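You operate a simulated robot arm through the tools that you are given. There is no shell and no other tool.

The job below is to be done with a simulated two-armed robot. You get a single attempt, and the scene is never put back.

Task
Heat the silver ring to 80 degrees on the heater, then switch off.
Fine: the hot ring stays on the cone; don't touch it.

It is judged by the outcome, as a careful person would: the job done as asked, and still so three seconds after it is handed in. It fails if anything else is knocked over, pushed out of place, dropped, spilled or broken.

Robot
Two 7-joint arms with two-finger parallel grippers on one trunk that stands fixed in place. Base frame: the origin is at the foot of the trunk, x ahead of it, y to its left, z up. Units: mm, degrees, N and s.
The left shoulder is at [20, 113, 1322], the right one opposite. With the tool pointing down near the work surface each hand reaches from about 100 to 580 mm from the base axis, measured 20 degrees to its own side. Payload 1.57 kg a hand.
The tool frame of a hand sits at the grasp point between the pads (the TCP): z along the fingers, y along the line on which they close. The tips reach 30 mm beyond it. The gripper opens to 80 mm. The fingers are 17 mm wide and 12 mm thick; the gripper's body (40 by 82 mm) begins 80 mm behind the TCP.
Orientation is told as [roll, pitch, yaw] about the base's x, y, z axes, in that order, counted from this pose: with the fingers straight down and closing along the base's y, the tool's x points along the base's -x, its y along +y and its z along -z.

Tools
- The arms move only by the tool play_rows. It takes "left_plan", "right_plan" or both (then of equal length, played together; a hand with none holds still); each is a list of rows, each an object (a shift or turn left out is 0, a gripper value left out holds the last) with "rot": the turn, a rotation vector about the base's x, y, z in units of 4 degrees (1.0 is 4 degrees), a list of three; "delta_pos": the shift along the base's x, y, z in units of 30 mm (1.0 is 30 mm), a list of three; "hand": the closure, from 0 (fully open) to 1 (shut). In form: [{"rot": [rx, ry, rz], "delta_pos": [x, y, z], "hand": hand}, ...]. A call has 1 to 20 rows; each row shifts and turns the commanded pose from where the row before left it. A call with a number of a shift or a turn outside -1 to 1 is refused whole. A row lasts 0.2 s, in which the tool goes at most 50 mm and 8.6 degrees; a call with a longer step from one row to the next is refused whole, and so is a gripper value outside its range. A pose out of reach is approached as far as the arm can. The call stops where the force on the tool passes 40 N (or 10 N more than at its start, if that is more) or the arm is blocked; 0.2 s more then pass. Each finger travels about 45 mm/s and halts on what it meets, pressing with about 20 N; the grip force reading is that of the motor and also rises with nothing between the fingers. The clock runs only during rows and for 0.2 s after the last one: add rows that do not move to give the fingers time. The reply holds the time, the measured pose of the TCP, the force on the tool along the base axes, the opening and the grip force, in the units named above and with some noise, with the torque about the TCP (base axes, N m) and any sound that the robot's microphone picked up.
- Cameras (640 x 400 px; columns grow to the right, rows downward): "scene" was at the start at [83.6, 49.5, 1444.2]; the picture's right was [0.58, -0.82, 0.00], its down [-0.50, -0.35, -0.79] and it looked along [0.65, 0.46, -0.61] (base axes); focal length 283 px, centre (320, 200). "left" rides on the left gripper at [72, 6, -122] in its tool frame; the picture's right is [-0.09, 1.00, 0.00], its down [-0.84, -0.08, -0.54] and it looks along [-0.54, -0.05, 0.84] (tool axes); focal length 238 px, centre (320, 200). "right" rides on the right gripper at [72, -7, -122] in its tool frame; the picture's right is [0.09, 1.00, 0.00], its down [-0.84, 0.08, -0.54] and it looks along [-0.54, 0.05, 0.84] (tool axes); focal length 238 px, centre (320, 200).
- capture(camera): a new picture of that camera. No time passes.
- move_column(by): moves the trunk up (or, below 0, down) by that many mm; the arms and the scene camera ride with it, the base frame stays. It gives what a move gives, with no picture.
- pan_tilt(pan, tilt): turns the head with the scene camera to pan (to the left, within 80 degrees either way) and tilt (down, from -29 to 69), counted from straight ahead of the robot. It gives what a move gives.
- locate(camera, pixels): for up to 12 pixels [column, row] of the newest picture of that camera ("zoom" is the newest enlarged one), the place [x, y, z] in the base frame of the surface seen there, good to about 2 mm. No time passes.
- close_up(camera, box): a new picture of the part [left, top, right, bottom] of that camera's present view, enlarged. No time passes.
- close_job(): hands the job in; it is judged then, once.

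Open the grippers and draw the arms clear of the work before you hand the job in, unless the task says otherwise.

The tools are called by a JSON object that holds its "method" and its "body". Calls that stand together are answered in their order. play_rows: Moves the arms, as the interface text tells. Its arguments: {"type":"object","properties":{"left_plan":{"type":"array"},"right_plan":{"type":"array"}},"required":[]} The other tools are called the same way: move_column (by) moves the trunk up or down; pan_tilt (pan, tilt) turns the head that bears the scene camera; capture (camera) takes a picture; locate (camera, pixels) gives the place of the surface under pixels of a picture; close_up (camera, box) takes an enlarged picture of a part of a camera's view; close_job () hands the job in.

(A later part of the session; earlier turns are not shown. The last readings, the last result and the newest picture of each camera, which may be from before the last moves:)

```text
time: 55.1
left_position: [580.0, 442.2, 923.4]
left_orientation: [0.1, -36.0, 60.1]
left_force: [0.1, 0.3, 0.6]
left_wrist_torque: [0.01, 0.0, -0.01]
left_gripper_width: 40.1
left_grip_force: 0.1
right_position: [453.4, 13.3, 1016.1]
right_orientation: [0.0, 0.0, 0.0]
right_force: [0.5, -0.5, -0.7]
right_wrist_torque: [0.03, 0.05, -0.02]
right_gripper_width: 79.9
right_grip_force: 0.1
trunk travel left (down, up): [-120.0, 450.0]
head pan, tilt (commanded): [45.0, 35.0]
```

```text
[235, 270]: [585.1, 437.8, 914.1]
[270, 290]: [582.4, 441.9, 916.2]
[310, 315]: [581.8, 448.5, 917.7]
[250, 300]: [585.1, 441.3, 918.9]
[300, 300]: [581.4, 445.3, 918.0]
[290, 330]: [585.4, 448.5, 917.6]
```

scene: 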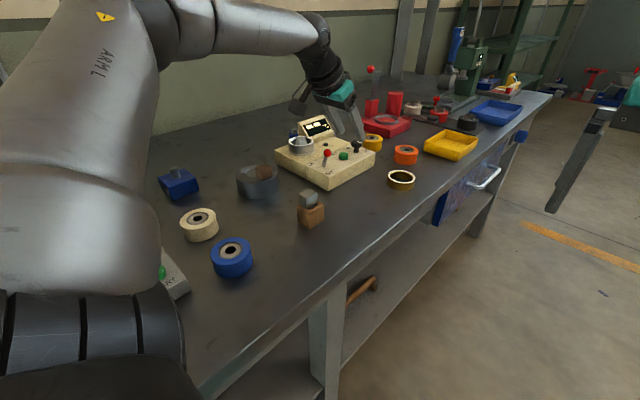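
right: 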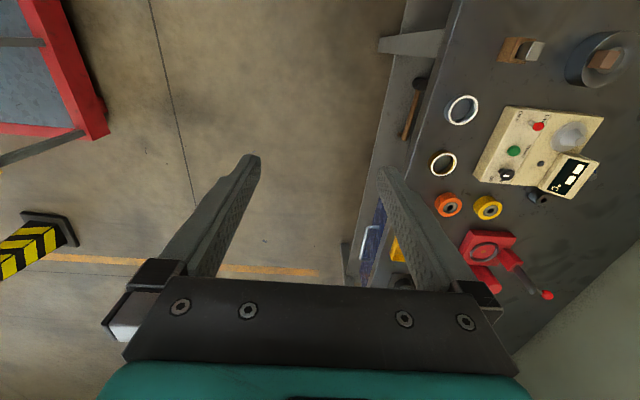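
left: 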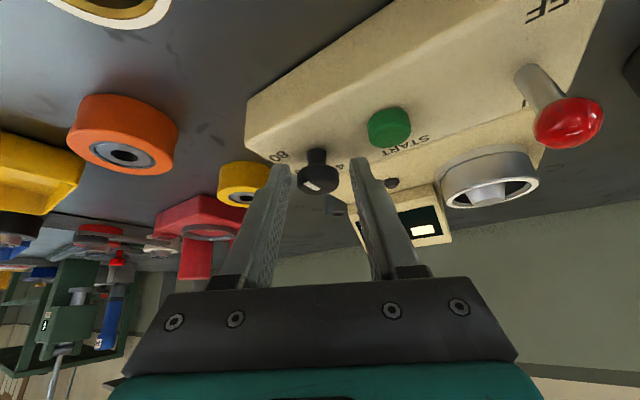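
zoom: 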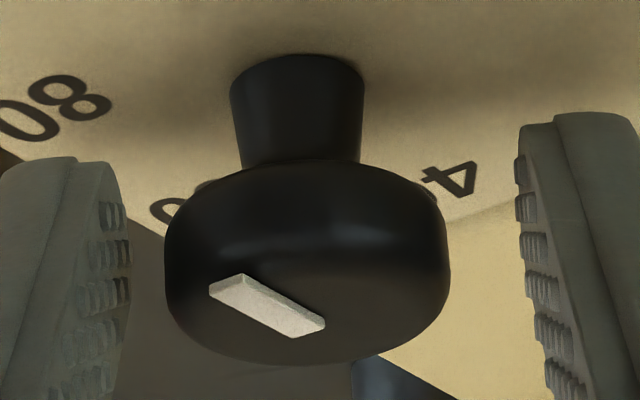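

The mark reading is ambiguous; I take tighter zooms from both cameras centred on the knob.

{"method": "close_up", "body": {"camera": "scene", "box": [340, 132, 372, 152]}}

{"method": "locate", "body": {"camera": "zoom", "pixels": [[305, 130], [320, 135], [340, 142], [355, 148], [370, 155], [330, 150], [350, 130]]}}

{"method": "close_up", "body": {"camera": "left", "box": [304, 172, 336, 192]}}

```text
16.00 times, centred on (356, 142) of scene
```

zoom: 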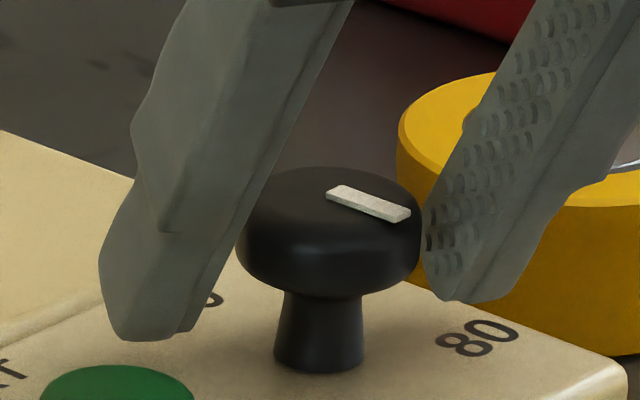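

```text
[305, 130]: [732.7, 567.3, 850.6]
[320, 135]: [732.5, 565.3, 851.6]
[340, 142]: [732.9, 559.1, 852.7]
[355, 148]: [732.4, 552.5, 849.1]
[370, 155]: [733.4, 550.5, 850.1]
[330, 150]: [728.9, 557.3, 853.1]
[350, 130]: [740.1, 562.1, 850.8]
```

```text
16.00 times, centred on (320, 182) of left
```

zoom: 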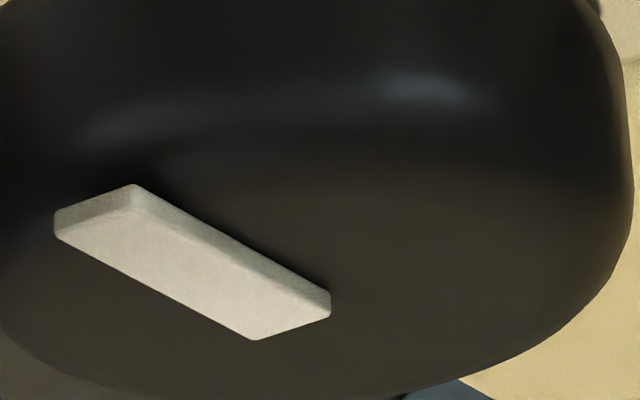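

Both views put the mark at about -88°, i.e. back at its start after release — perhaps a detent or light spring. I grip at yaw 60° and turn clockwise in one longer stroke, then look before releasing.

{"method": "play_rows", "body": {"left_plan": [{"hand": 0.8}, {"hand": 1}, {"hand": 1}, {"hand": 1}, {"rot": [0, 0, -1], "delta_pos": [-0.0186, 0.0116, 0]}, {"rot": [0, 0, -1], "delta_pos": [-0.0177, 0.0129, 0]}, {"rot": [0, 0, -1], "delta_pos": [-0.0168, 0.0141, 0]}, {"rot": [0, 0, -1], "delta_pos": [-0.0157, 0.0152, 0]}, {"rot": [0, 0, -1], "delta_pos": [-0.0146, 0.0163, 0]}, {}]}}

{"method": "close_up", "body": {"camera": "scene", "box": [340, 132, 372, 152]}}

{"method": "close_up", "body": {"camera": "left", "box": [290, 140, 350, 200]}}

```text
time: 57.3
left_position: [577.4, 443.8, 923.4]
left_orientation: [0.0, -36.0, 39.9]
left_force: [5.9, -5.4, -0.5]
left_wrist_torque: [-0.54, 0.47, -0.09]
left_gripper_width: 27.1
left_grip_force: 37.8
right_position: [454.1, 12.2, 1016.8]
right_orientation: [0.0, 0.0, 0.0]
right_force: [-0.3, 0.3, 1.0]
right_wrist_torque: [-0.02, 0.02, 0.03]
right_gripper_width: 79.9
right_grip_force: 0.0
trunk travel left (down, up): [-120.0, 450.0]
head pan, tilt (commanded): [45.0, 35.0]
```

```text
16.00 times, centred on (356, 142) of scene
```

zoom: 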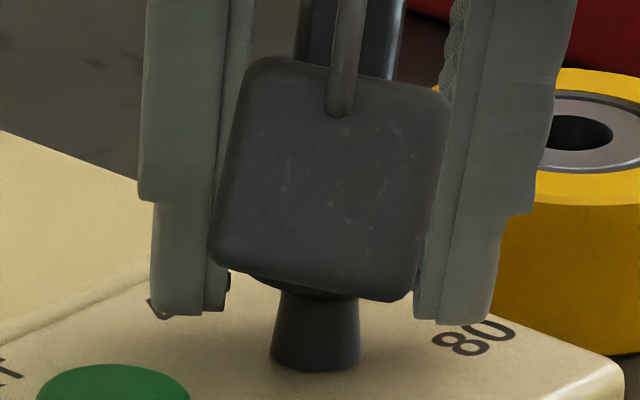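

```text
6.67 times, centred on (320, 170) of left
```

zoom: 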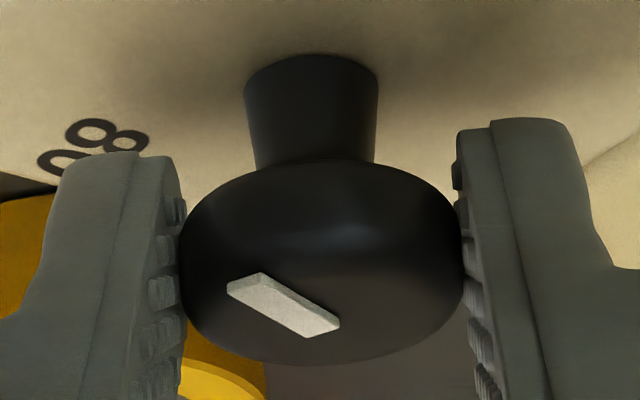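

The mark moved with the hand (same slope in the hand view), so it is turning clockwise. I continue the stroke to yaw 4° and check again, still gripping.

{"method": "play_rows", "body": {"left_plan": [{"rot": [0, 0, -1], "delta_pos": [-0.0135, 0.0172, 0], "hand": 1}, {"rot": [0, 0, -1], "delta_pos": [-0.0122, 0.0181, 0]}, {"rot": [0, 0, -1], "delta_pos": [-0.0109, 0.0189, 0]}, {"rot": [0, 0, -1], "delta_pos": [-0.0096, 0.0197, 0]}, {"rot": [0, 0, -1], "delta_pos": [-0.0082, 0.0203, 0]}, {"rot": [0, 0, -1], "delta_pos": [-0.0068, 0.0208, 0]}, {"rot": [0, 0, -1], "delta_pos": [-0.0053, 0.0212, 0]}, {"rot": [0, 0, -1], "delta_pos": [-0.0038, 0.0215, 0]}, {"rot": [0, 0, -1], "delta_pos": [-0.0023, 0.0218, 0]}, {}]}}

{"method": "close_up", "body": {"camera": "scene", "box": [340, 132, 372, 152]}}

{"method": "close_up", "body": {"camera": "left", "box": [290, 140, 350, 200]}}

```text
time: 59.5
left_position: [574.7, 450.7, 922.9]
left_orientation: [0.0, -36.1, 4.0]
left_force: [4.3, 0.2, 1.4]
left_wrist_torque: [0.08, 0.33, -0.01]
left_gripper_width: 27.5
left_grip_force: 37.9
right_position: [454.7, 13.8, 1017.7]
right_orientation: [0.1, 0.0, -0.1]
right_force: [-0.3, -0.4, -0.2]
right_wrist_torque: [-0.07, 0.02, -0.02]
right_gripper_width: 79.8
right_grip_force: 0.0
trunk travel left (down, up): [-120.0, 450.0]
head pan, tilt (commanded): [45.0, 35.0]
```

```text
16.00 times, centred on (356, 142) of scene
```

zoom: 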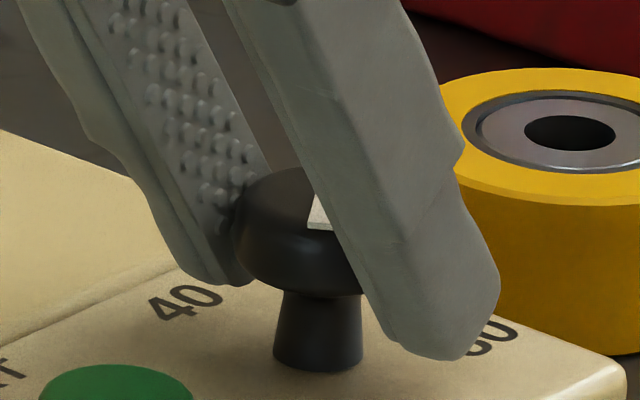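

```text
6.67 times, centred on (320, 170) of left
```

zoom: 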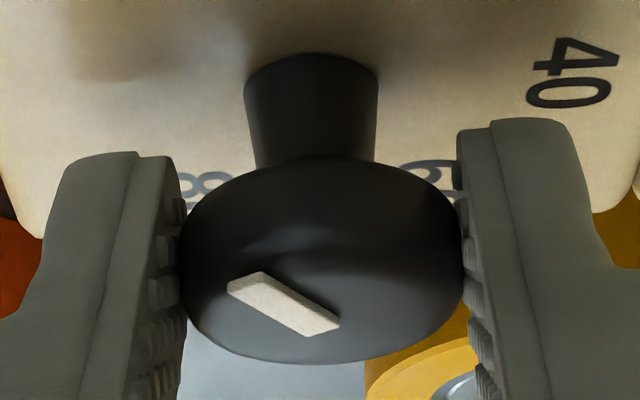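

The mark kept its place relative to the fingers, so the knob has turned ~56° clockwise (now ≈-144°). I open the fingers and check whether it stays.

{"method": "play_rows", "body": {"left_plan": [{"hand": 0.5}, {"hand": 0.5}, {}]}}

{"method": "close_up", "body": {"camera": "left", "box": [290, 140, 350, 200]}}

{"method": "close_up", "body": {"camera": "scene", "box": [340, 132, 372, 152]}}

```text
time: 60.3
left_position: [574.5, 451.0, 922.2]
left_orientation: [0.1, -35.9, 4.0]
left_force: [0.1, -0.9, 0.3]
left_wrist_torque: [0.0, 0.0, -0.01]
left_gripper_width: 39.9
left_grip_force: 0.1
right_position: [453.1, 13.8, 1017.5]
right_orientation: [0.0, 0.0, 0.0]
right_force: [0.1, 0.5, -0.6]
right_wrist_torque: [-0.02, 0.01, -0.01]
right_gripper_width: 80.0
right_grip_force: 0.0
trunk travel left (down, up): [-120.0, 450.0]
head pan, tilt (commanded): [45.0, 35.0]
```

```text
6.67 times, centred on (320, 170) of left
```

zoom: 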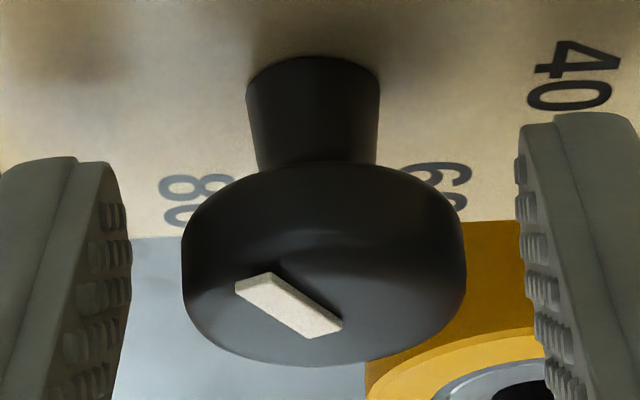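

```text
16.00 times, centred on (356, 142) of scene
```

zoom: 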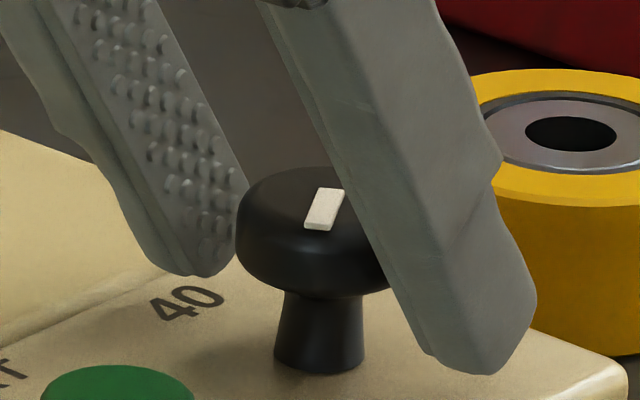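

The knob stayed put at about -148° — consistent with 60° detents (the earlier 20° turn fell back to its detent). Four more 60° clockwise strokes should bring it to 80. I swing the open hand back to yaw 60° (slightly corrected arc).

{"method": "play_rows", "body": {"left_plan": [{"hand": 0.4}, {"rot": [0, 0, 1], "delta_pos": [0.0026, -0.0243, 0]}, {"rot": [0, 0, 1], "delta_pos": [0.0042, -0.0241, 0]}, {"rot": [0, 0, 1], "delta_pos": [0.0059, -0.0237, 0]}, {"rot": [0, 0, 1], "delta_pos": [0.0075, -0.0232, 0]}, {"rot": [0, 0, 1], "delta_pos": [0.0091, -0.0227, 0]}, {"rot": [0, 0, 1], "delta_pos": [0.0107, -0.022, 0]}, {"rot": [0, 0, 1], "delta_pos": [0.0122, -0.0212, 0]}, {"rot": [0, 0, 1], "delta_pos": [0.0137, -0.0203, 0]}, {"rot": [0, 0, 1], "delta_pos": [0.015, -0.0193, 0]}, {"rot": [0, 0, 1], "delta_pos": [0.0163, -0.0182, 0]}, {"rot": [0, 0, 1], "delta_pos": [0.0176, -0.017, 0]}, {"rot": [0, 0, 1], "delta_pos": [0.0187, -0.0157, 0]}, {"rot": [0, 0, 1], "delta_pos": [0.0198, -0.0144, 0]}, {"rot": [0, 0, 1], "delta_pos": [0.0207, -0.013, 0]}, {}]}}

{"method": "close_up", "body": {"camera": "left", "box": [290, 140, 350, 200]}}

{"method": "close_up", "body": {"camera": "scene", "box": [340, 132, 372, 152]}}

```text
time: 63.7
left_position: [580.5, 441.8, 921.6]
left_orientation: [-0.1, -36.0, 60.2]
left_force: [0.6, 0.2, -0.5]
left_wrist_torque: [-0.01, -0.03, 0.0]
left_gripper_width: 48.1
left_grip_force: 0.0
right_position: [454.0, 13.4, 1018.4]
right_orientation: [0.0, 0.0, 0.1]
right_force: [0.3, 0.5, -0.3]
right_wrist_torque: [-0.03, -0.01, 0.01]
right_gripper_width: 80.0
right_grip_force: 0.0
trunk travel left (down, up): [-120.0, 450.0]
head pan, tilt (commanded): [45.0, 35.0]
```

```text
6.67 times, centred on (320, 170) of left
```

zoom: 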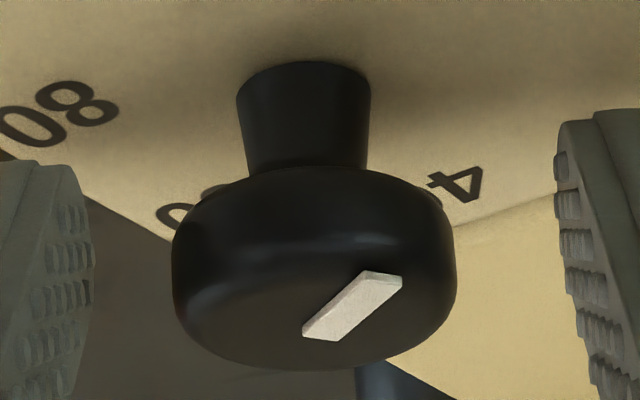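

```text
16.00 times, centred on (356, 142) of scene
```

zoom: 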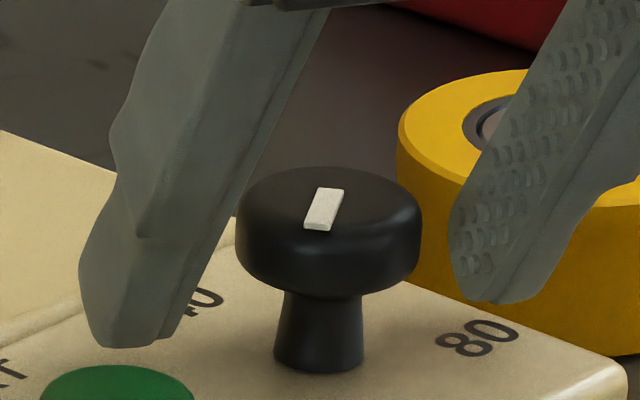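

The knob is unmoved by the swing (mark still ≈-148°). Now I grip and turn 60° clockwise in one stroke.

{"method": "play_rows", "body": {"left_plan": [{"hand": 0.8}, {"hand": 1}, {"hand": 1}, {"hand": 1}, {"rot": [0, 0, -1], "delta_pos": [-0.0207, 0.013, 0]}, {"rot": [0, 0, -1], "delta_pos": [-0.0198, 0.0144, 0]}, {"rot": [0, 0, -1], "delta_pos": [-0.0187, 0.0157, 0]}, {"rot": [0, 0, -1], "delta_pos": [-0.0176, 0.017, 0]}, {"rot": [0, 0, -1], "delta_pos": [-0.0163, 0.0182, 0]}, {"rot": [0, 0, -1], "delta_pos": [-0.015, 0.0193, 0]}, {"rot": [0, 0, -1], "delta_pos": [-0.0137, 0.0203, 0]}, {"rot": [0, 0, -1], "delta_pos": [-0.0122, 0.0212, 0]}, {"rot": [0, 0, -1], "delta_pos": [-0.0107, 0.022, 0]}, {"rot": [0, 0, -1], "delta_pos": [-0.0091, 0.0227, 0]}, {"rot": [0, 0, -1], "delta_pos": [-0.0075, 0.0232, 0]}, {"rot": [0, 0, -1], "delta_pos": [-0.0059, 0.0237, 0]}, {"rot": [0, 0, -1], "delta_pos": [-0.0042, 0.0241, 0]}, {"rot": [0, 0, -1], "delta_pos": [-0.0026, 0.0243, 0]}, {"rot": [0, 0, -1], "delta_pos": [-0.0009, 0.0244, 0]}, {}]}}

{"method": "close_up", "body": {"camera": "left", "box": [290, 140, 350, 200]}}

{"method": "play_rows", "body": {"left_plan": [{"hand": 0.4}, {"hand": 0.4}, {}]}}

{"method": "close_up", "body": {"camera": "left", "box": [290, 140, 350, 200]}}

{"method": "close_up", "body": {"camera": "scene", "box": [340, 132, 372, 152]}}

```text
time: 67.9
left_position: [575.2, 450.7, 922.5]
left_orientation: [0.1, -35.9, 0.0]
left_force: [-6.1, -4.2, -3.7]
left_wrist_torque: [0.04, 0.74, -0.03]
left_gripper_width: 27.2
left_grip_force: 37.5
right_position: [452.9, 14.2, 1017.4]
right_orientation: [-0.1, 0.0, -0.1]
right_force: [-0.6, -0.7, -0.3]
right_wrist_torque: [0.01, -0.01, -0.02]
right_gripper_width: 80.0
right_grip_force: 0.1
trunk travel left (down, up): [-120.0, 450.0]
head pan, tilt (commanded): [45.0, 35.0]
```

```text
6.67 times, centred on (320, 170) of left
```

zoom: 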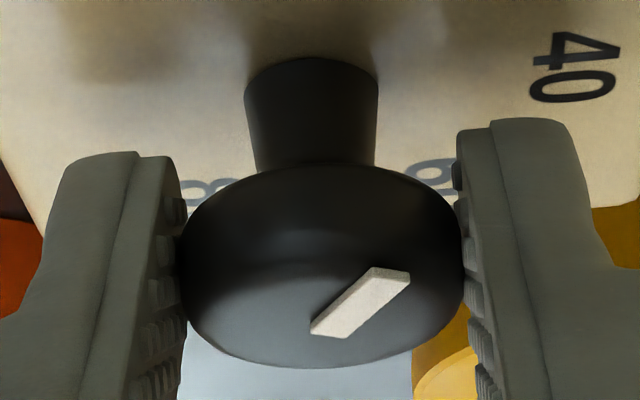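

```text
time: 68.7
left_position: [575.8, 451.7, 923.0]
left_orientation: [0.0, -36.0, 0.1]
left_force: [-0.5, -0.3, 0.7]
left_wrist_torque: [0.01, -0.02, 0.03]
left_gripper_width: 47.9
left_grip_force: 0.1
right_position: [453.4, 13.5, 1018.8]
right_orientation: [0.0, 0.0, -0.1]
right_force: [-0.3, -0.9, 0.3]
right_wrist_torque: [0.0, 0.01, 0.0]
right_gripper_width: 80.0
right_grip_force: 0.0
trunk travel left (down, up): [-120.0, 450.0]
head pan, tilt (commanded): [45.0, 35.0]
```

```text
6.67 times, centred on (320, 170) of left
```

zoom: 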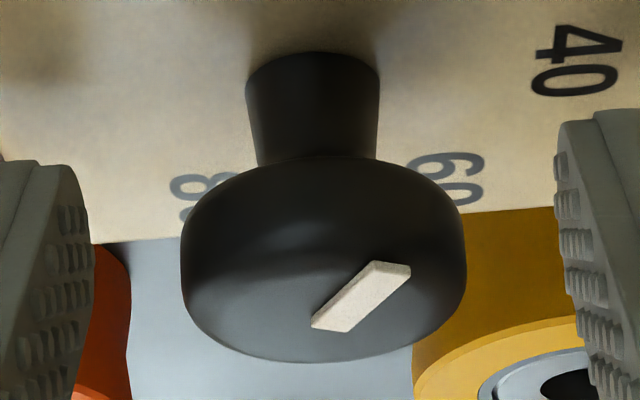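

```text
16.00 times, centred on (356, 142) of scene
```

zoom: 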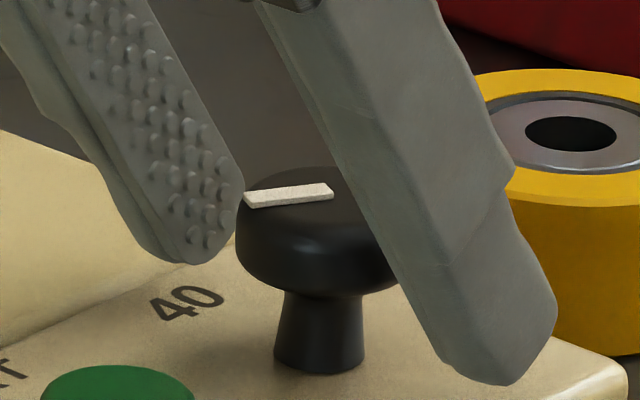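

The mark now points to ≈146°, one step before 40. I repeat: swing the open hand to yaw 60°, then another clockwise stroke.

{"method": "play_rows", "body": {"left_plan": [{"rot": [0, 0, 1], "delta_pos": [0.0009, -0.0244, 0], "hand": 0.4}, {"rot": [0, 0, 1], "delta_pos": [0.0026, -0.0243, 0]}, {"rot": [0, 0, 1], "delta_pos": [0.0042, -0.0241, 0]}, {"rot": [0, 0, 1], "delta_pos": [0.0059, -0.0237, 0]}, {"rot": [0, 0, 1], "delta_pos": [0.0075, -0.0232, 0]}, {"rot": [0, 0, 1], "delta_pos": [0.0091, -0.0227, 0]}, {"rot": [0, 0, 1], "delta_pos": [0.0107, -0.022, 0]}, {"rot": [0, 0, 1], "delta_pos": [0.0122, -0.0212, 0]}, {"rot": [0, 0, 1], "delta_pos": [0.0137, -0.0203, 0]}, {"rot": [0, 0, 1], "delta_pos": [0.015, -0.0193, 0]}, {"rot": [0, 0, 1], "delta_pos": [0.0163, -0.0182, 0]}, {"rot": [0, 0, 1], "delta_pos": [0.0176, -0.017, 0]}, {"rot": [0, 0, 1], "delta_pos": [0.0187, -0.0157, 0]}, {"rot": [0, 0, 1], "delta_pos": [0.0198, -0.0144, 0]}, {"rot": [0, 0, 1], "delta_pos": [0.0207, -0.013, 0]}, {}]}}

{"method": "close_up", "body": {"camera": "scene", "box": [340, 132, 372, 152]}}

{"method": "close_up", "body": {"camera": "left", "box": [290, 140, 350, 200]}}

```text
time: 72.1
left_position: [579.1, 441.8, 922.4]
left_orientation: [0.1, -35.9, 60.1]
left_force: [0.8, -0.7, 0.3]
left_wrist_torque: [-0.05, -0.02, -0.02]
left_gripper_width: 48.0
left_grip_force: 0.1
right_position: [454.4, 12.7, 1017.6]
right_orientation: [0.0, 0.0, -0.1]
right_force: [0.5, -0.2, -0.4]
right_wrist_torque: [-0.01, 0.0, 0.03]
right_gripper_width: 80.1
right_grip_force: 0.1
trunk travel left (down, up): [-120.0, 450.0]
head pan, tilt (commanded): [45.0, 35.0]
```

```text
16.00 times, centred on (356, 142) of scene
```

zoom: 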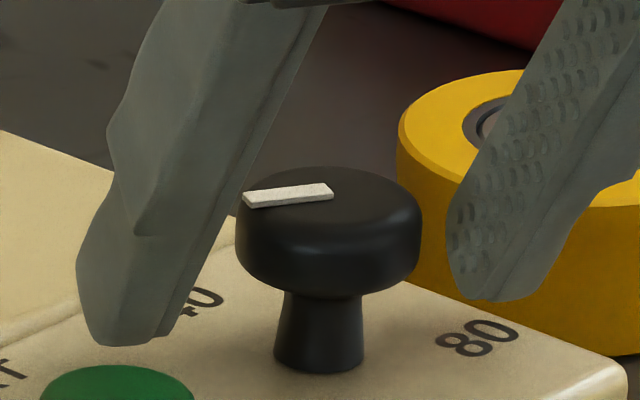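

```text
6.67 times, centred on (320, 170) of left
```

zoom: 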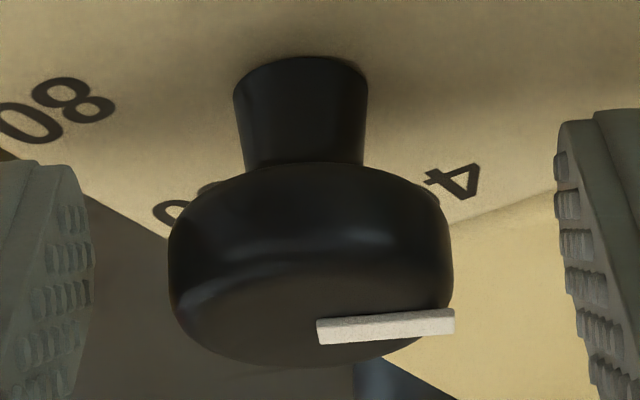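

Mark unchanged by the swing. I nudge ~1 mm to centre and perform the next 60° clockwise stroke, then open.

{"method": "play_rows", "body": {"left_plan": [{"hand": 0.8, "delta_pos": [0.027, -0.017, 0]}, {"hand": 1}, {"hand": 1}, {"hand": 1}, {"rot": [0, 0, -1], "delta_pos": [-0.0207, 0.013, 0]}, {"rot": [0, 0, -1], "delta_pos": [-0.0198, 0.0144, 0]}, {"rot": [0, 0, -1], "delta_pos": [-0.0187, 0.0157, 0]}, {"rot": [0, 0, -1], "delta_pos": [-0.0176, 0.017, 0]}, {"rot": [0, 0, -1], "delta_pos": [-0.0163, 0.0182, 0]}, {"rot": [0, 0, -1], "delta_pos": [-0.015, 0.0193, 0]}, {"rot": [0, 0, -1], "delta_pos": [-0.0137, 0.0203, 0]}, {"rot": [0, 0, -1], "delta_pos": [-0.0122, 0.0212, 0]}, {"rot": [0, 0, -1], "delta_pos": [-0.0107, 0.022, 0]}, {"rot": [0, 0, -1], "delta_pos": [-0.0091, 0.0227, 0]}, {"rot": [0, 0, -1], "delta_pos": [-0.0075, 0.0232, 0]}, {"rot": [0, 0, -1], "delta_pos": [-0.0059, 0.0237, 0]}, {"rot": [0, 0, -1], "delta_pos": [-0.0042, 0.0241, 0]}, {"rot": [0, 0, -1], "delta_pos": [-0.0026, 0.0243, 0]}, {"rot": [0, 0, -1], "delta_pos": [-0.0009, 0.0244, 0]}, {}]}}

{"method": "play_rows", "body": {"left_plan": [{"hand": 0.4}, {"hand": 0.4}, {}]}}

{"method": "close_up", "body": {"camera": "left", "box": [290, 140, 350, 200]}}

{"method": "close_up", "body": {"camera": "scene", "box": [340, 132, 372, 152]}}

```text
time: 76.3
left_position: [574.3, 451.6, 922.8]
left_orientation: [0.0, -36.1, 0.0]
left_force: [-1.2, 3.7, 0.7]
left_wrist_torque: [-0.01, -0.02, 0.31]
left_gripper_width: 27.2
left_grip_force: 37.4
right_position: [452.4, 12.3, 1017.6]
right_orientation: [0.0, 0.1, 0.0]
right_force: [0.1, 0.9, 0.0]
right_wrist_torque: [0.03, -0.01, 0.02]
right_gripper_width: 80.1
right_grip_force: 0.1
trunk travel left (down, up): [-120.0, 450.0]
head pan, tilt (commanded): [45.0, 35.0]
```

```text
time: 77.1
left_position: [575.3, 449.7, 922.7]
left_orientation: [0.0, -36.0, 0.0]
left_force: [0.0, -1.1, -0.2]
left_wrist_torque: [0.0, -0.01, -0.01]
left_gripper_width: 48.0
left_grip_force: 0.1
right_position: [454.0, 13.3, 1018.3]
right_orientation: [0.0, 0.0, 0.0]
right_force: [1.0, 0.3, 0.7]
right_wrist_torque: [-0.02, 0.02, -0.02]
right_gripper_width: 80.2
right_grip_force: 0.1
trunk travel left (down, up): [-120.0, 450.0]
head pan, tilt (commanded): [45.0, 35.0]
```

```text
6.67 times, centred on (320, 170) of left
```

zoom: 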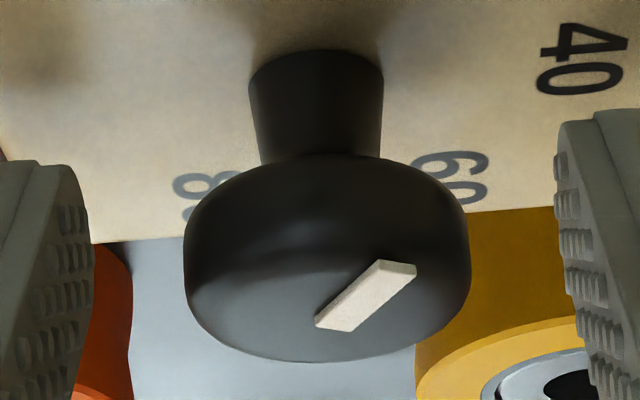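

```text
16.00 times, centred on (356, 142) of scene
```

zoom: 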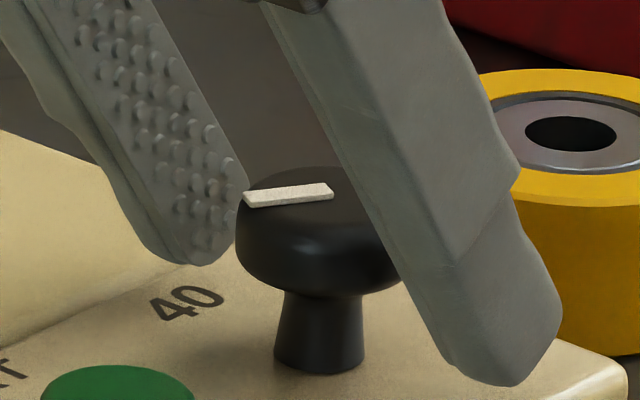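

The fingers slipped this time (+0.31 N·m) and the mark stayed at ≈146°: the knob is against its clockwise stop. Its travel is thus 120° with three detents, exactly the 40-60-80 spread with the bar on the far side, so it should now be at 80; the display will confirm after switching on. I rise off the knob and close the fingers.

{"method": "play_rows", "body": {"left_plan": [{"delta_pos": [0, 0, 0.5], "hand": 0.4}, {"delta_pos": [0, 0, 1.0]}, {"delta_pos": [0, 0, 1.0]}, {"delta_pos": [0, 0, 0.2], "hand": 1}, {"delta_pos": [-0.7, -0.3, 0]}, {"delta_pos": [-0.7, -0.3, 0]}, {"delta_pos": [-0.7, -0.3, 0]}, {"delta_pos": [-0.7, -0.3, 0]}, {"delta_pos": [-0.7, -0.3, 0]}, {}]}}

{"method": "close_up", "body": {"camera": "scene", "box": [270, 90, 400, 190]}}

{"method": "capture", "body": {"camera": "left"}}

```text
time: 79.3
left_position: [471.2, 405.8, 1004.3]
left_orientation: [-0.1, -36.1, 0.1]
left_force: [-0.8, -0.1, 0.4]
left_wrist_torque: [0.0, -0.02, 0.01]
left_gripper_width: 0.0
left_grip_force: 19.9
right_position: [453.9, 12.6, 1018.4]
right_orientation: [0.0, 0.1, -0.1]
right_force: [-0.1, -0.7, 0.7]
right_wrist_torque: [-0.02, 0.02, 0.05]
right_gripper_width: 79.8
right_grip_force: 0.1
trunk travel left (down, up): [-120.0, 450.0]
head pan, tilt (commanded): [45.0, 35.0]
```

```text
4.00 times, centred on (335, 140) of scene
```

zoom: 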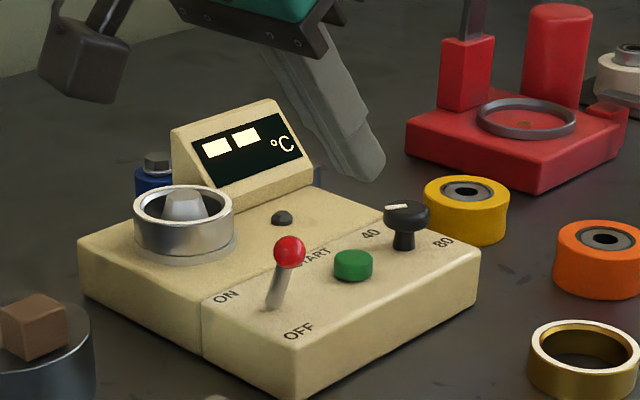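

```text
taken
```

left: 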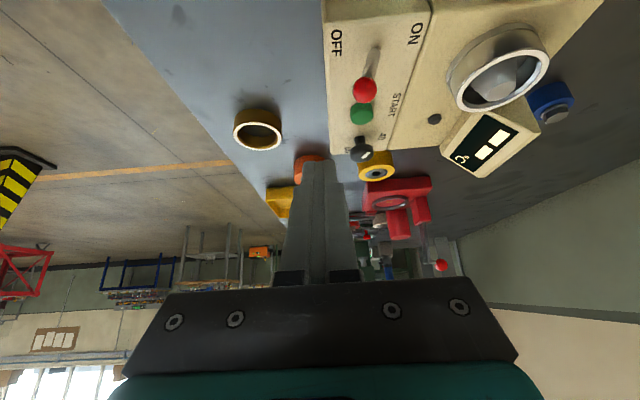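

I re-locate the lever ball (zoom (289,252)) and stem base before approaching it from the -y side.

{"method": "locate", "body": {"camera": "zoom", "pixels": [[289, 252], [289, 238], [289, 265], [275, 252], [303, 252], [272, 300], [280, 285], [413, 207], [395, 208], [387, 206]]}}

```text
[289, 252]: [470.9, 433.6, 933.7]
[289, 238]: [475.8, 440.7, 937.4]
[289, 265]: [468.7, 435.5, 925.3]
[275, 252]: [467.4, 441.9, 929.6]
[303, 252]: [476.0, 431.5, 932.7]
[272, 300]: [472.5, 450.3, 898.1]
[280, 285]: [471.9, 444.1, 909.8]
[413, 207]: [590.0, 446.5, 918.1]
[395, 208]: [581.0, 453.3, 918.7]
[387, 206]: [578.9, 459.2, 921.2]
```

Ball centre ≈[474,438.5,931]. I descend to z≈935 at y≈406, beside the ball on the OFF side, with ~13 mm to spare.

{"method": "play_rows", "body": {"left_plan": [{"delta_pos": [0, 0, -0.6], "hand": 1}, {"delta_pos": [0, 0, -0.6]}, {"delta_pos": [0, 0, -0.6]}, {"delta_pos": [0, 0, -0.5]}, {}]}}

{"method": "close_up", "body": {"camera": "scene", "box": [270, 90, 400, 190]}}

{"method": "capture", "body": {"camera": "left"}}

```text
time: 80.5
left_position: [470.4, 404.7, 935.1]
left_orientation: [0.0, -36.2, 0.0]
left_force: [-0.8, 0.2, 0.7]
left_wrist_torque: [0.01, 0.03, -0.01]
left_gripper_width: 0.0
left_grip_force: 20.1
right_position: [452.9, 12.3, 1017.7]
right_orientation: [0.0, 0.0, 0.0]
right_force: [-0.1, -1.1, 0.1]
right_wrist_torque: [0.0, 0.0, -0.02]
right_gripper_width: 80.1
right_grip_force: 0.0
trunk travel left (down, up): [-120.0, 450.0]
head pan, tilt (commanded): [45.0, 35.0]
```

```text
4.00 times, centred on (335, 140) of scene
```

zoom: 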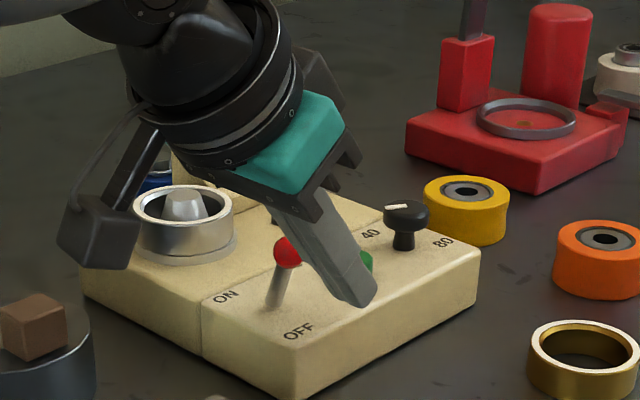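

```text
taken
```

left: 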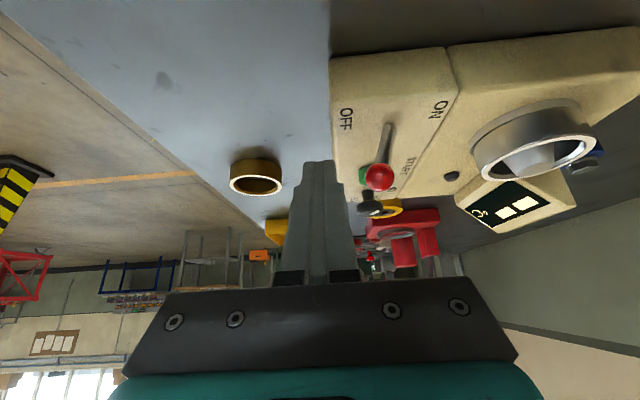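

The closed fingers stand at the ball's -y side. I push +y gently toward ON.

{"method": "play_rows", "body": {"left_plan": [{"delta_pos": [0, 0.3, 0], "hand": 1}, {"delta_pos": [0, 0.2, 0]}, {"delta_pos": [0, 0.2, 0]}, {"delta_pos": [0, 0.2, 0]}, {"delta_pos": [0, 0.2, 0]}, {"delta_pos": [0, 0.2, 0]}, {}]}}

{"method": "close_up", "body": {"camera": "scene", "box": [270, 90, 400, 190]}}

{"method": "capture", "body": {"camera": "left"}}

```text
time: 82.1
left_position: [470.3, 443.8, 934.7]
left_orientation: [0.0, -36.0, 0.2]
left_force: [-0.5, 0.4, 0.6]
left_wrist_torque: [-0.02, 0.01, 0.03]
left_gripper_width: 0.4
left_grip_force: 20.3
right_position: [452.5, 12.9, 1017.8]
right_orientation: [-0.1, 0.0, -0.1]
right_force: [-0.9, -0.3, 0.5]
right_wrist_torque: [0.02, -0.02, 0.02]
right_gripper_width: 80.1
right_grip_force: 0.1
trunk travel left (down, up): [-120.0, 450.0]
head pan, tilt (commanded): [45.0, 35.0]
```

```text
4.00 times, centred on (335, 140) of scene
```

zoom: 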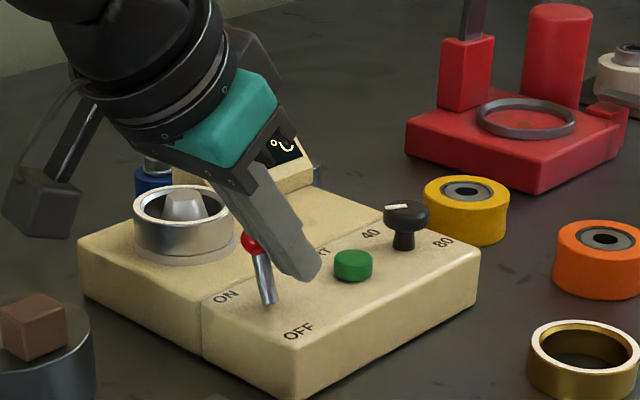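

```text
taken
```

left: 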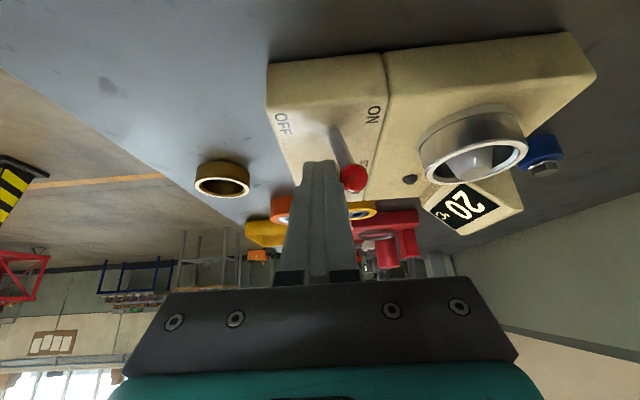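

The lever went over and the display now reads "20 °C". I back off in -y and rise, then look closely at the heater.

{"method": "play_rows", "body": {"left_plan": [{"delta_pos": [0, -0.5, 0], "hand": 1}, {"delta_pos": [0, -0.3, 0.3]}, {"delta_pos": [0, 0, 0.9]}, {"delta_pos": [0, 0, 0.9]}, {"delta_pos": [-0.5, -0.5, 0.3]}, {"delta_pos": [-0.5, -0.5, 0]}, {}]}}

{"method": "close_up", "body": {"camera": "scene", "box": [280, 100, 380, 180]}}

{"method": "close_up", "body": {"camera": "scene", "box": [335, 125, 377, 155]}}

```text
time: 83.7
left_position: [440.7, 390.5, 1008.2]
left_orientation: [0.0, -36.0, 0.0]
left_force: [-0.8, -0.1, -0.5]
left_wrist_torque: [-0.05, -0.01, 0.0]
left_gripper_width: 0.0
left_grip_force: 20.0
right_position: [454.0, 13.0, 1018.1]
right_orientation: [0.0, -0.1, 0.0]
right_force: [0.0, -0.6, -1.2]
right_wrist_torque: [0.01, 0.0, 0.02]
right_gripper_width: 80.1
right_grip_force: 0.2
trunk travel left (down, up): [-120.0, 450.0]
head pan, tilt (commanded): [45.0, 35.0]
```

```text
5.00 times, centred on (330, 140) of scene
```

zoom: 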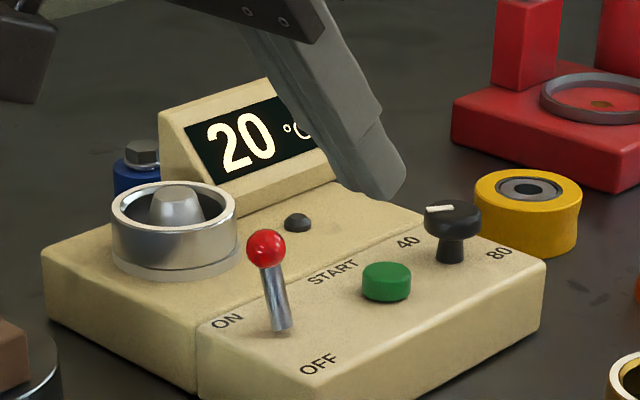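

```text
13.33 times, centred on (356, 140) of scene
```

zoom: 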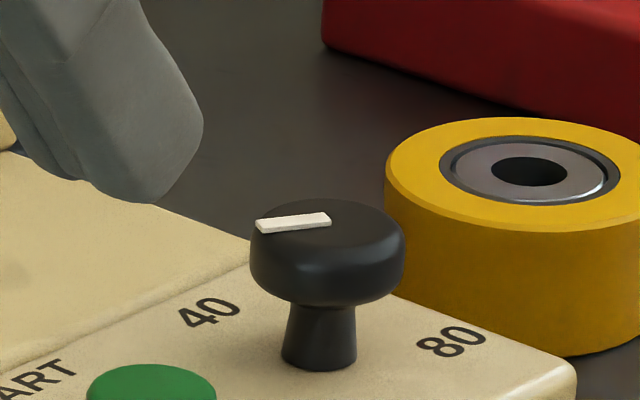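

The heater is ON showing 20 °C. Now START: I zoom to pin the green button's top centre.

{"method": "close_up", "body": {"camera": "scene", "box": [320, 135, 360, 165]}}

{"method": "locate", "body": {"camera": "zoom", "pixels": [[355, 215], [290, 215], [430, 215], [355, 190], [360, 245], [310, 200], [410, 200], [360, 270]]}}

```text
13.33 times, centred on (340, 150) of scene
```

zoom: 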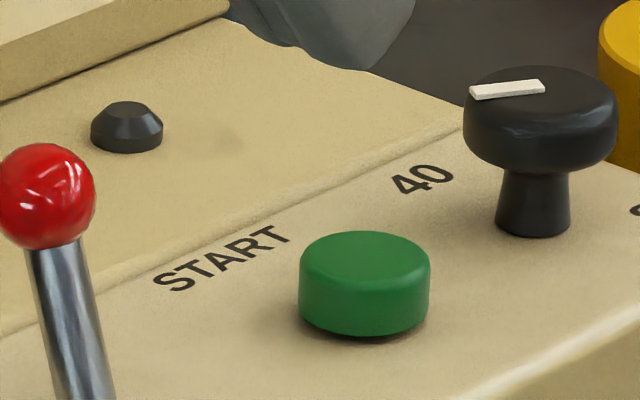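

```text
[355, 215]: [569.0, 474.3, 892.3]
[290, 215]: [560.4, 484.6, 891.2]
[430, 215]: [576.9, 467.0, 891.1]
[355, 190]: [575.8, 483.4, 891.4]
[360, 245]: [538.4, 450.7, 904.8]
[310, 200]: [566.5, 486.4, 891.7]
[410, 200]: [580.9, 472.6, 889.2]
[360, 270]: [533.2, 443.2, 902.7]
```

Locating the button's top-face centre (365,257) and edges.

{"method": "locate", "body": {"camera": "zoom", "pixels": [[365, 257], [308, 258], [422, 258], [365, 236], [365, 280], [126, 108], [540, 85], [475, 92]]}}

```text
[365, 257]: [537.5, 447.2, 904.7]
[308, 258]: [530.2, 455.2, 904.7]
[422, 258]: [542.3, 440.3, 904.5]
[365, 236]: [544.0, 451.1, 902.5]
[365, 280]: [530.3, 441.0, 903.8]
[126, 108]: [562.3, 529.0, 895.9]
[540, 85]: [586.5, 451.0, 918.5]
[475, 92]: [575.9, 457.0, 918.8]
```

Button centre ≈[537,447], top z≈904. I move above it (TCP [524,447]) with closed fingers and come down to ~17 mm above contact.

{"method": "play_rows", "body": {"left_plan": [{"delta_pos": [0.696, 0.4725, 0], "hand": 1}, {"delta_pos": [0.696, 0.4725, 0]}, {"delta_pos": [0.696, 0.4725, 0]}, {"delta_pos": [0.696, 0.4725, 0]}, {"delta_pos": [0, 0, -0.9]}, {"delta_pos": [0, 0, -0.9]}, {}]}}

{"method": "close_up", "body": {"camera": "scene", "box": [290, 100, 390, 180]}}

{"method": "capture", "body": {"camera": "left"}}

```text
time: 85.3
left_position: [524.1, 447.1, 952.4]
left_orientation: [0.0, -36.1, 0.1]
left_force: [0.2, -0.6, -0.2]
left_wrist_torque: [-0.03, -0.05, -0.02]
left_gripper_width: 0.0
left_grip_force: 19.6
right_position: [453.3, 12.5, 1017.5]
right_orientation: [0.0, 0.0, 0.0]
right_force: [-0.1, 0.7, -0.4]
right_wrist_torque: [0.04, 0.03, -0.03]
right_gripper_width: 80.2
right_grip_force: 0.0
trunk travel left (down, up): [-120.0, 450.0]
head pan, tilt (commanded): [45.0, 35.0]
```

```text
5.00 times, centred on (340, 140) of scene
```

zoom: 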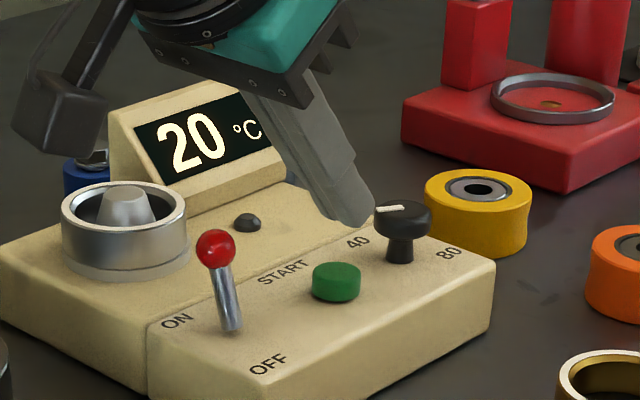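

```text
taken
```

left: 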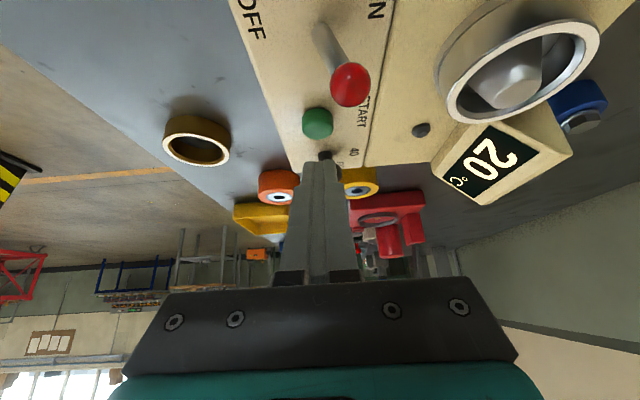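

I check the fingertip's actual lowest point (zoom ≈(360,220)) against the button before pressing.

{"method": "locate", "body": {"camera": "zoom", "pixels": [[358, 222], [345, 215], [368, 208], [350, 200], [340, 205], [337, 275]]}}

```text
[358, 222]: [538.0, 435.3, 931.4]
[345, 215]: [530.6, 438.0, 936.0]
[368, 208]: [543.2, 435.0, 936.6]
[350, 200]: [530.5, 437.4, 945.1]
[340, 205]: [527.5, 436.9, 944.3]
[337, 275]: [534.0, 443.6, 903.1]
```

The tip is above the button as planned (lowest ≈z 928). I lower 20 mm, then press in small steps.

{"method": "play_rows", "body": {"left_plan": [{"delta_pos": [0, 0, -0.4], "hand": 1}, {"delta_pos": [0, 0, -0.27]}, {"delta_pos": [0, 0, -0.07]}, {}]}}

{"method": "play_rows", "body": {"left_plan": [{"delta_pos": [0, 0, -0.07], "hand": 1}, {"delta_pos": [0, 0, -0.05]}, {}]}}

```text
time: 86.3
left_position: [523.1, 447.7, 930.3]
left_orientation: [0.0, -36.0, 0.0]
left_force: [0.5, -0.2, 0.1]
left_wrist_torque: [0.0, -0.02, 0.0]
left_gripper_width: 0.3
left_grip_force: 19.7
right_position: [453.1, 12.8, 1018.5]
right_orientation: [0.0, 0.0, 0.1]
right_force: [-0.5, -0.6, -0.3]
right_wrist_torque: [0.02, 0.0, 0.0]
right_gripper_width: 80.2
right_grip_force: 0.0
trunk travel left (down, up): [-120.0, 450.0]
head pan, tilt (commanded): [45.0, 35.0]
```

```text
time: 87.1
left_position: [523.8, 447.3, 927.9]
left_orientation: [-0.1, -36.1, 0.1]
left_force: [-0.5, -0.4, 2.2]
left_wrist_torque: [0.0, -0.02, -0.02]
left_gripper_width: 0.0
left_grip_force: 20.1
right_position: [453.7, 13.5, 1017.4]
right_orientation: [-0.1, -0.1, 0.0]
right_force: [0.3, 0.9, -0.8]
right_wrist_torque: [-0.01, 0.0, 0.02]
right_gripper_width: 79.9
right_grip_force: 0.1
trunk travel left (down, up): [-120.0, 450.0]
head pan, tilt (commanded): [45.0, 35.0]
heard: click
```

A click was heard at 2.2 N. I lift off the button and look at the lamp and display.

{"method": "play_rows", "body": {"left_plan": [{"delta_pos": [0, 0, 0.5], "hand": 1}, {"delta_pos": [0, 0, 0.9]}, {}]}}

{"method": "close_up", "body": {"camera": "scene", "box": [290, 100, 390, 180]}}

{"method": "close_up", "body": {"camera": "left", "box": [400, 80, 600, 220]}}

```text
time: 87.9
left_position: [523.7, 448.5, 969.9]
left_orientation: [-0.1, -35.9, 0.0]
left_force: [-0.4, -1.1, -0.2]
left_wrist_torque: [-0.02, -0.01, -0.04]
left_gripper_width: 0.0
left_grip_force: 20.1
right_position: [453.2, 13.6, 1016.7]
right_orientation: [0.0, -0.1, 0.0]
right_force: [0.1, 0.0, -0.2]
right_wrist_torque: [0.01, 0.0, 0.01]
right_gripper_width: 79.9
right_grip_force: 0.1
trunk travel left (down, up): [-120.0, 450.0]
head pan, tilt (commanded): [45.0, 35.0]
```

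```text
5.00 times, centred on (340, 140) of scene
```

zoom: 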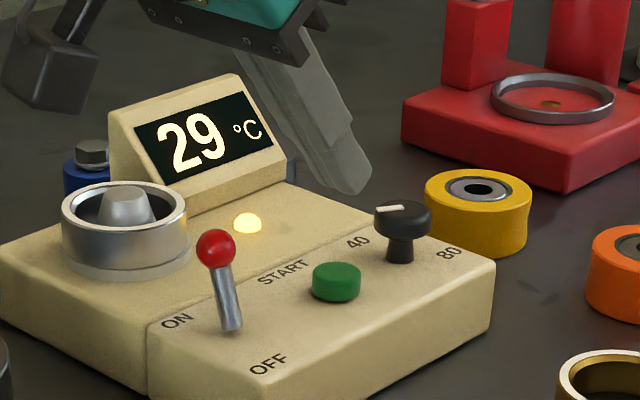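

```text
2.86 times, centred on (500, 150) of left
```

zoom: 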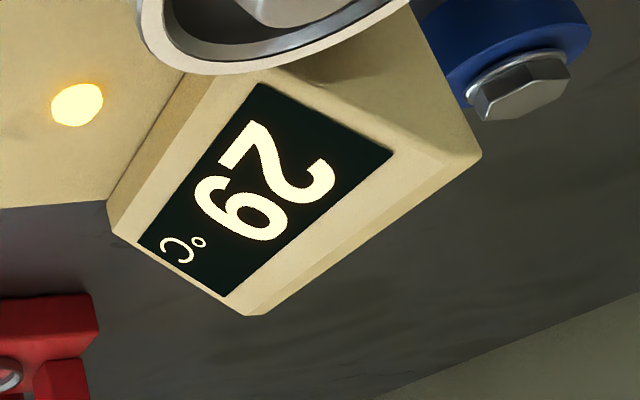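

Heating: lamp lit, 29 °C and rising ~10 °C/s. No time passes for pictures, so I locate the lever ball in its ON position before moving the hand to its +y side.

{"method": "close_up", "body": {"camera": "scene", "box": [290, 110, 350, 170]}}

{"method": "locate", "body": {"camera": "zoom", "pixels": [[180, 210], [205, 187], [205, 210], [205, 235], [230, 210], [222, 290], [215, 260], [130, 200], [160, 150], [130, 165], [85, 215], [30, 175]]}}

```text
6.67 times, centred on (320, 140) of scene
```

zoom: 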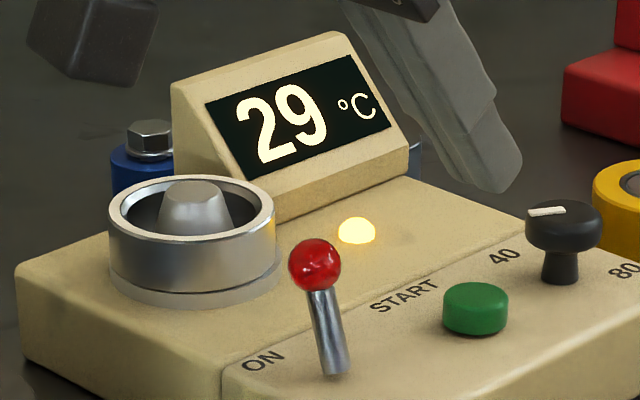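

```text
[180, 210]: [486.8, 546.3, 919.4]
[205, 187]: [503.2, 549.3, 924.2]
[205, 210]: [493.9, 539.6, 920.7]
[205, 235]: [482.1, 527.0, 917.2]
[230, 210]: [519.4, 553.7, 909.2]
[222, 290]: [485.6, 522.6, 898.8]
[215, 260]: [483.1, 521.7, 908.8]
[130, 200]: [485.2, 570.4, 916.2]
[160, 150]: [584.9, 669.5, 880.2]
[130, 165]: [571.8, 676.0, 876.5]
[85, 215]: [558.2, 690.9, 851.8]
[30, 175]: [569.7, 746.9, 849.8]
```

The ball is at zoom (315,265); locating it and the ring's near edge.

{"method": "locate", "body": {"camera": "zoom", "pixels": [[315, 265], [315, 242], [292, 265], [338, 265], [315, 286], [325, 300], [335, 365], [235, 235], [250, 240], [270, 225], [275, 200]]}}

```text
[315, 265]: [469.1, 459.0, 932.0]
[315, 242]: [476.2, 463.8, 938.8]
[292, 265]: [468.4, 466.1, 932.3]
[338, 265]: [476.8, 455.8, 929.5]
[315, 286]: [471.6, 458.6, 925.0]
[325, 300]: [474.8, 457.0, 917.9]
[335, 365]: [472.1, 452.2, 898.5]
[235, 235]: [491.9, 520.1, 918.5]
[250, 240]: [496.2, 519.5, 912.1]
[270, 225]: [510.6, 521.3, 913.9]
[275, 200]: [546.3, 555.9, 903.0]
```

Ball centre ≈[474,462,931.5], ring's near edge y≈519. I bring the closed fingers to TCP [470,488,940], between the two with clearances, ready to switch off.

{"method": "play_rows", "body": {"left_plan": [{"delta_pos": [0, 0, 0.8], "hand": 1}, {"delta_pos": [-0.9, 0.66, 0.1]}, {"delta_pos": [-0.87, 0.66, 0]}, {"delta_pos": [0, 0, -0.9]}, {"delta_pos": [0, 0, -1.0]}]}}

{"method": "close_up", "body": {"camera": "scene", "box": [290, 110, 350, 170]}}

{"method": "capture", "body": {"camera": "left"}}

```text
time: 89.1
left_position: [469.1, 486.9, 940.2]
left_orientation: [-0.1, -36.1, 0.1]
left_force: [-0.2, 0.5, -0.3]
left_wrist_torque: [-0.03, -0.05, -0.04]
left_gripper_width: 0.0
left_grip_force: 20.2
right_position: [453.6, 12.9, 1018.1]
right_orientation: [0.0, 0.0, -0.1]
right_force: [-0.2, 0.5, 0.0]
right_wrist_torque: [0.0, 0.0, -0.01]
right_gripper_width: 80.0
right_grip_force: 0.0
trunk travel left (down, up): [-120.0, 450.0]
head pan, tilt (commanded): [45.0, 35.0]
```

```text
6.67 times, centred on (320, 140) of scene
```

zoom: 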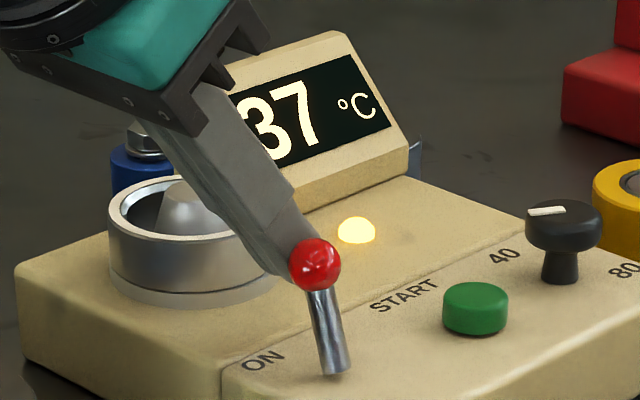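

```text
taken
```

left: 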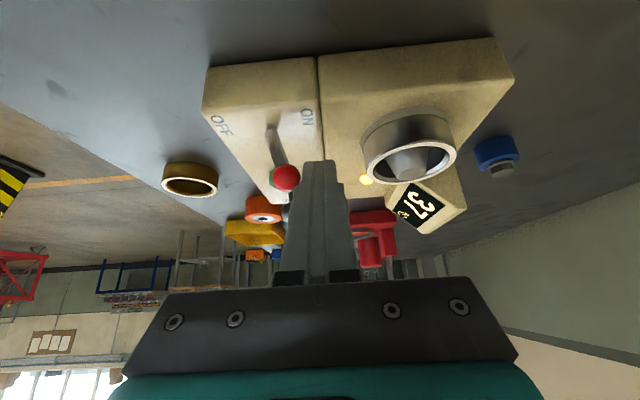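

37 °C now, hand in place beside the lever. I wait about one second to see whether it passes 40.

{"method": "play_rows", "body": {"left_plan": [{"hand": 1}, {}, {}, {}]}}

{"method": "close_up", "body": {"camera": "scene", "box": [290, 110, 350, 170]}}

```text
time: 90.1
left_position: [469.6, 486.4, 940.8]
left_orientation: [-0.1, -36.1, 0.0]
left_force: [0.1, 0.1, -0.1]
left_wrist_torque: [0.01, 0.02, 0.04]
left_gripper_width: 0.0
left_grip_force: 19.7
right_position: [453.3, 13.4, 1017.6]
right_orientation: [0.0, 0.0, 0.0]
right_force: [0.2, 0.2, -1.2]
right_wrist_torque: [0.04, -0.03, -0.01]
right_gripper_width: 80.0
right_grip_force: 0.0
trunk travel left (down, up): [-120.0, 450.0]
head pan, tilt (commanded): [45.0, 35.0]
```

```text
6.67 times, centred on (320, 140) of scene
```

zoom: 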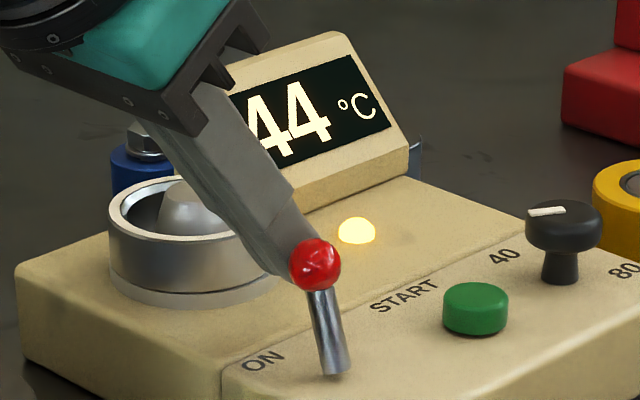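

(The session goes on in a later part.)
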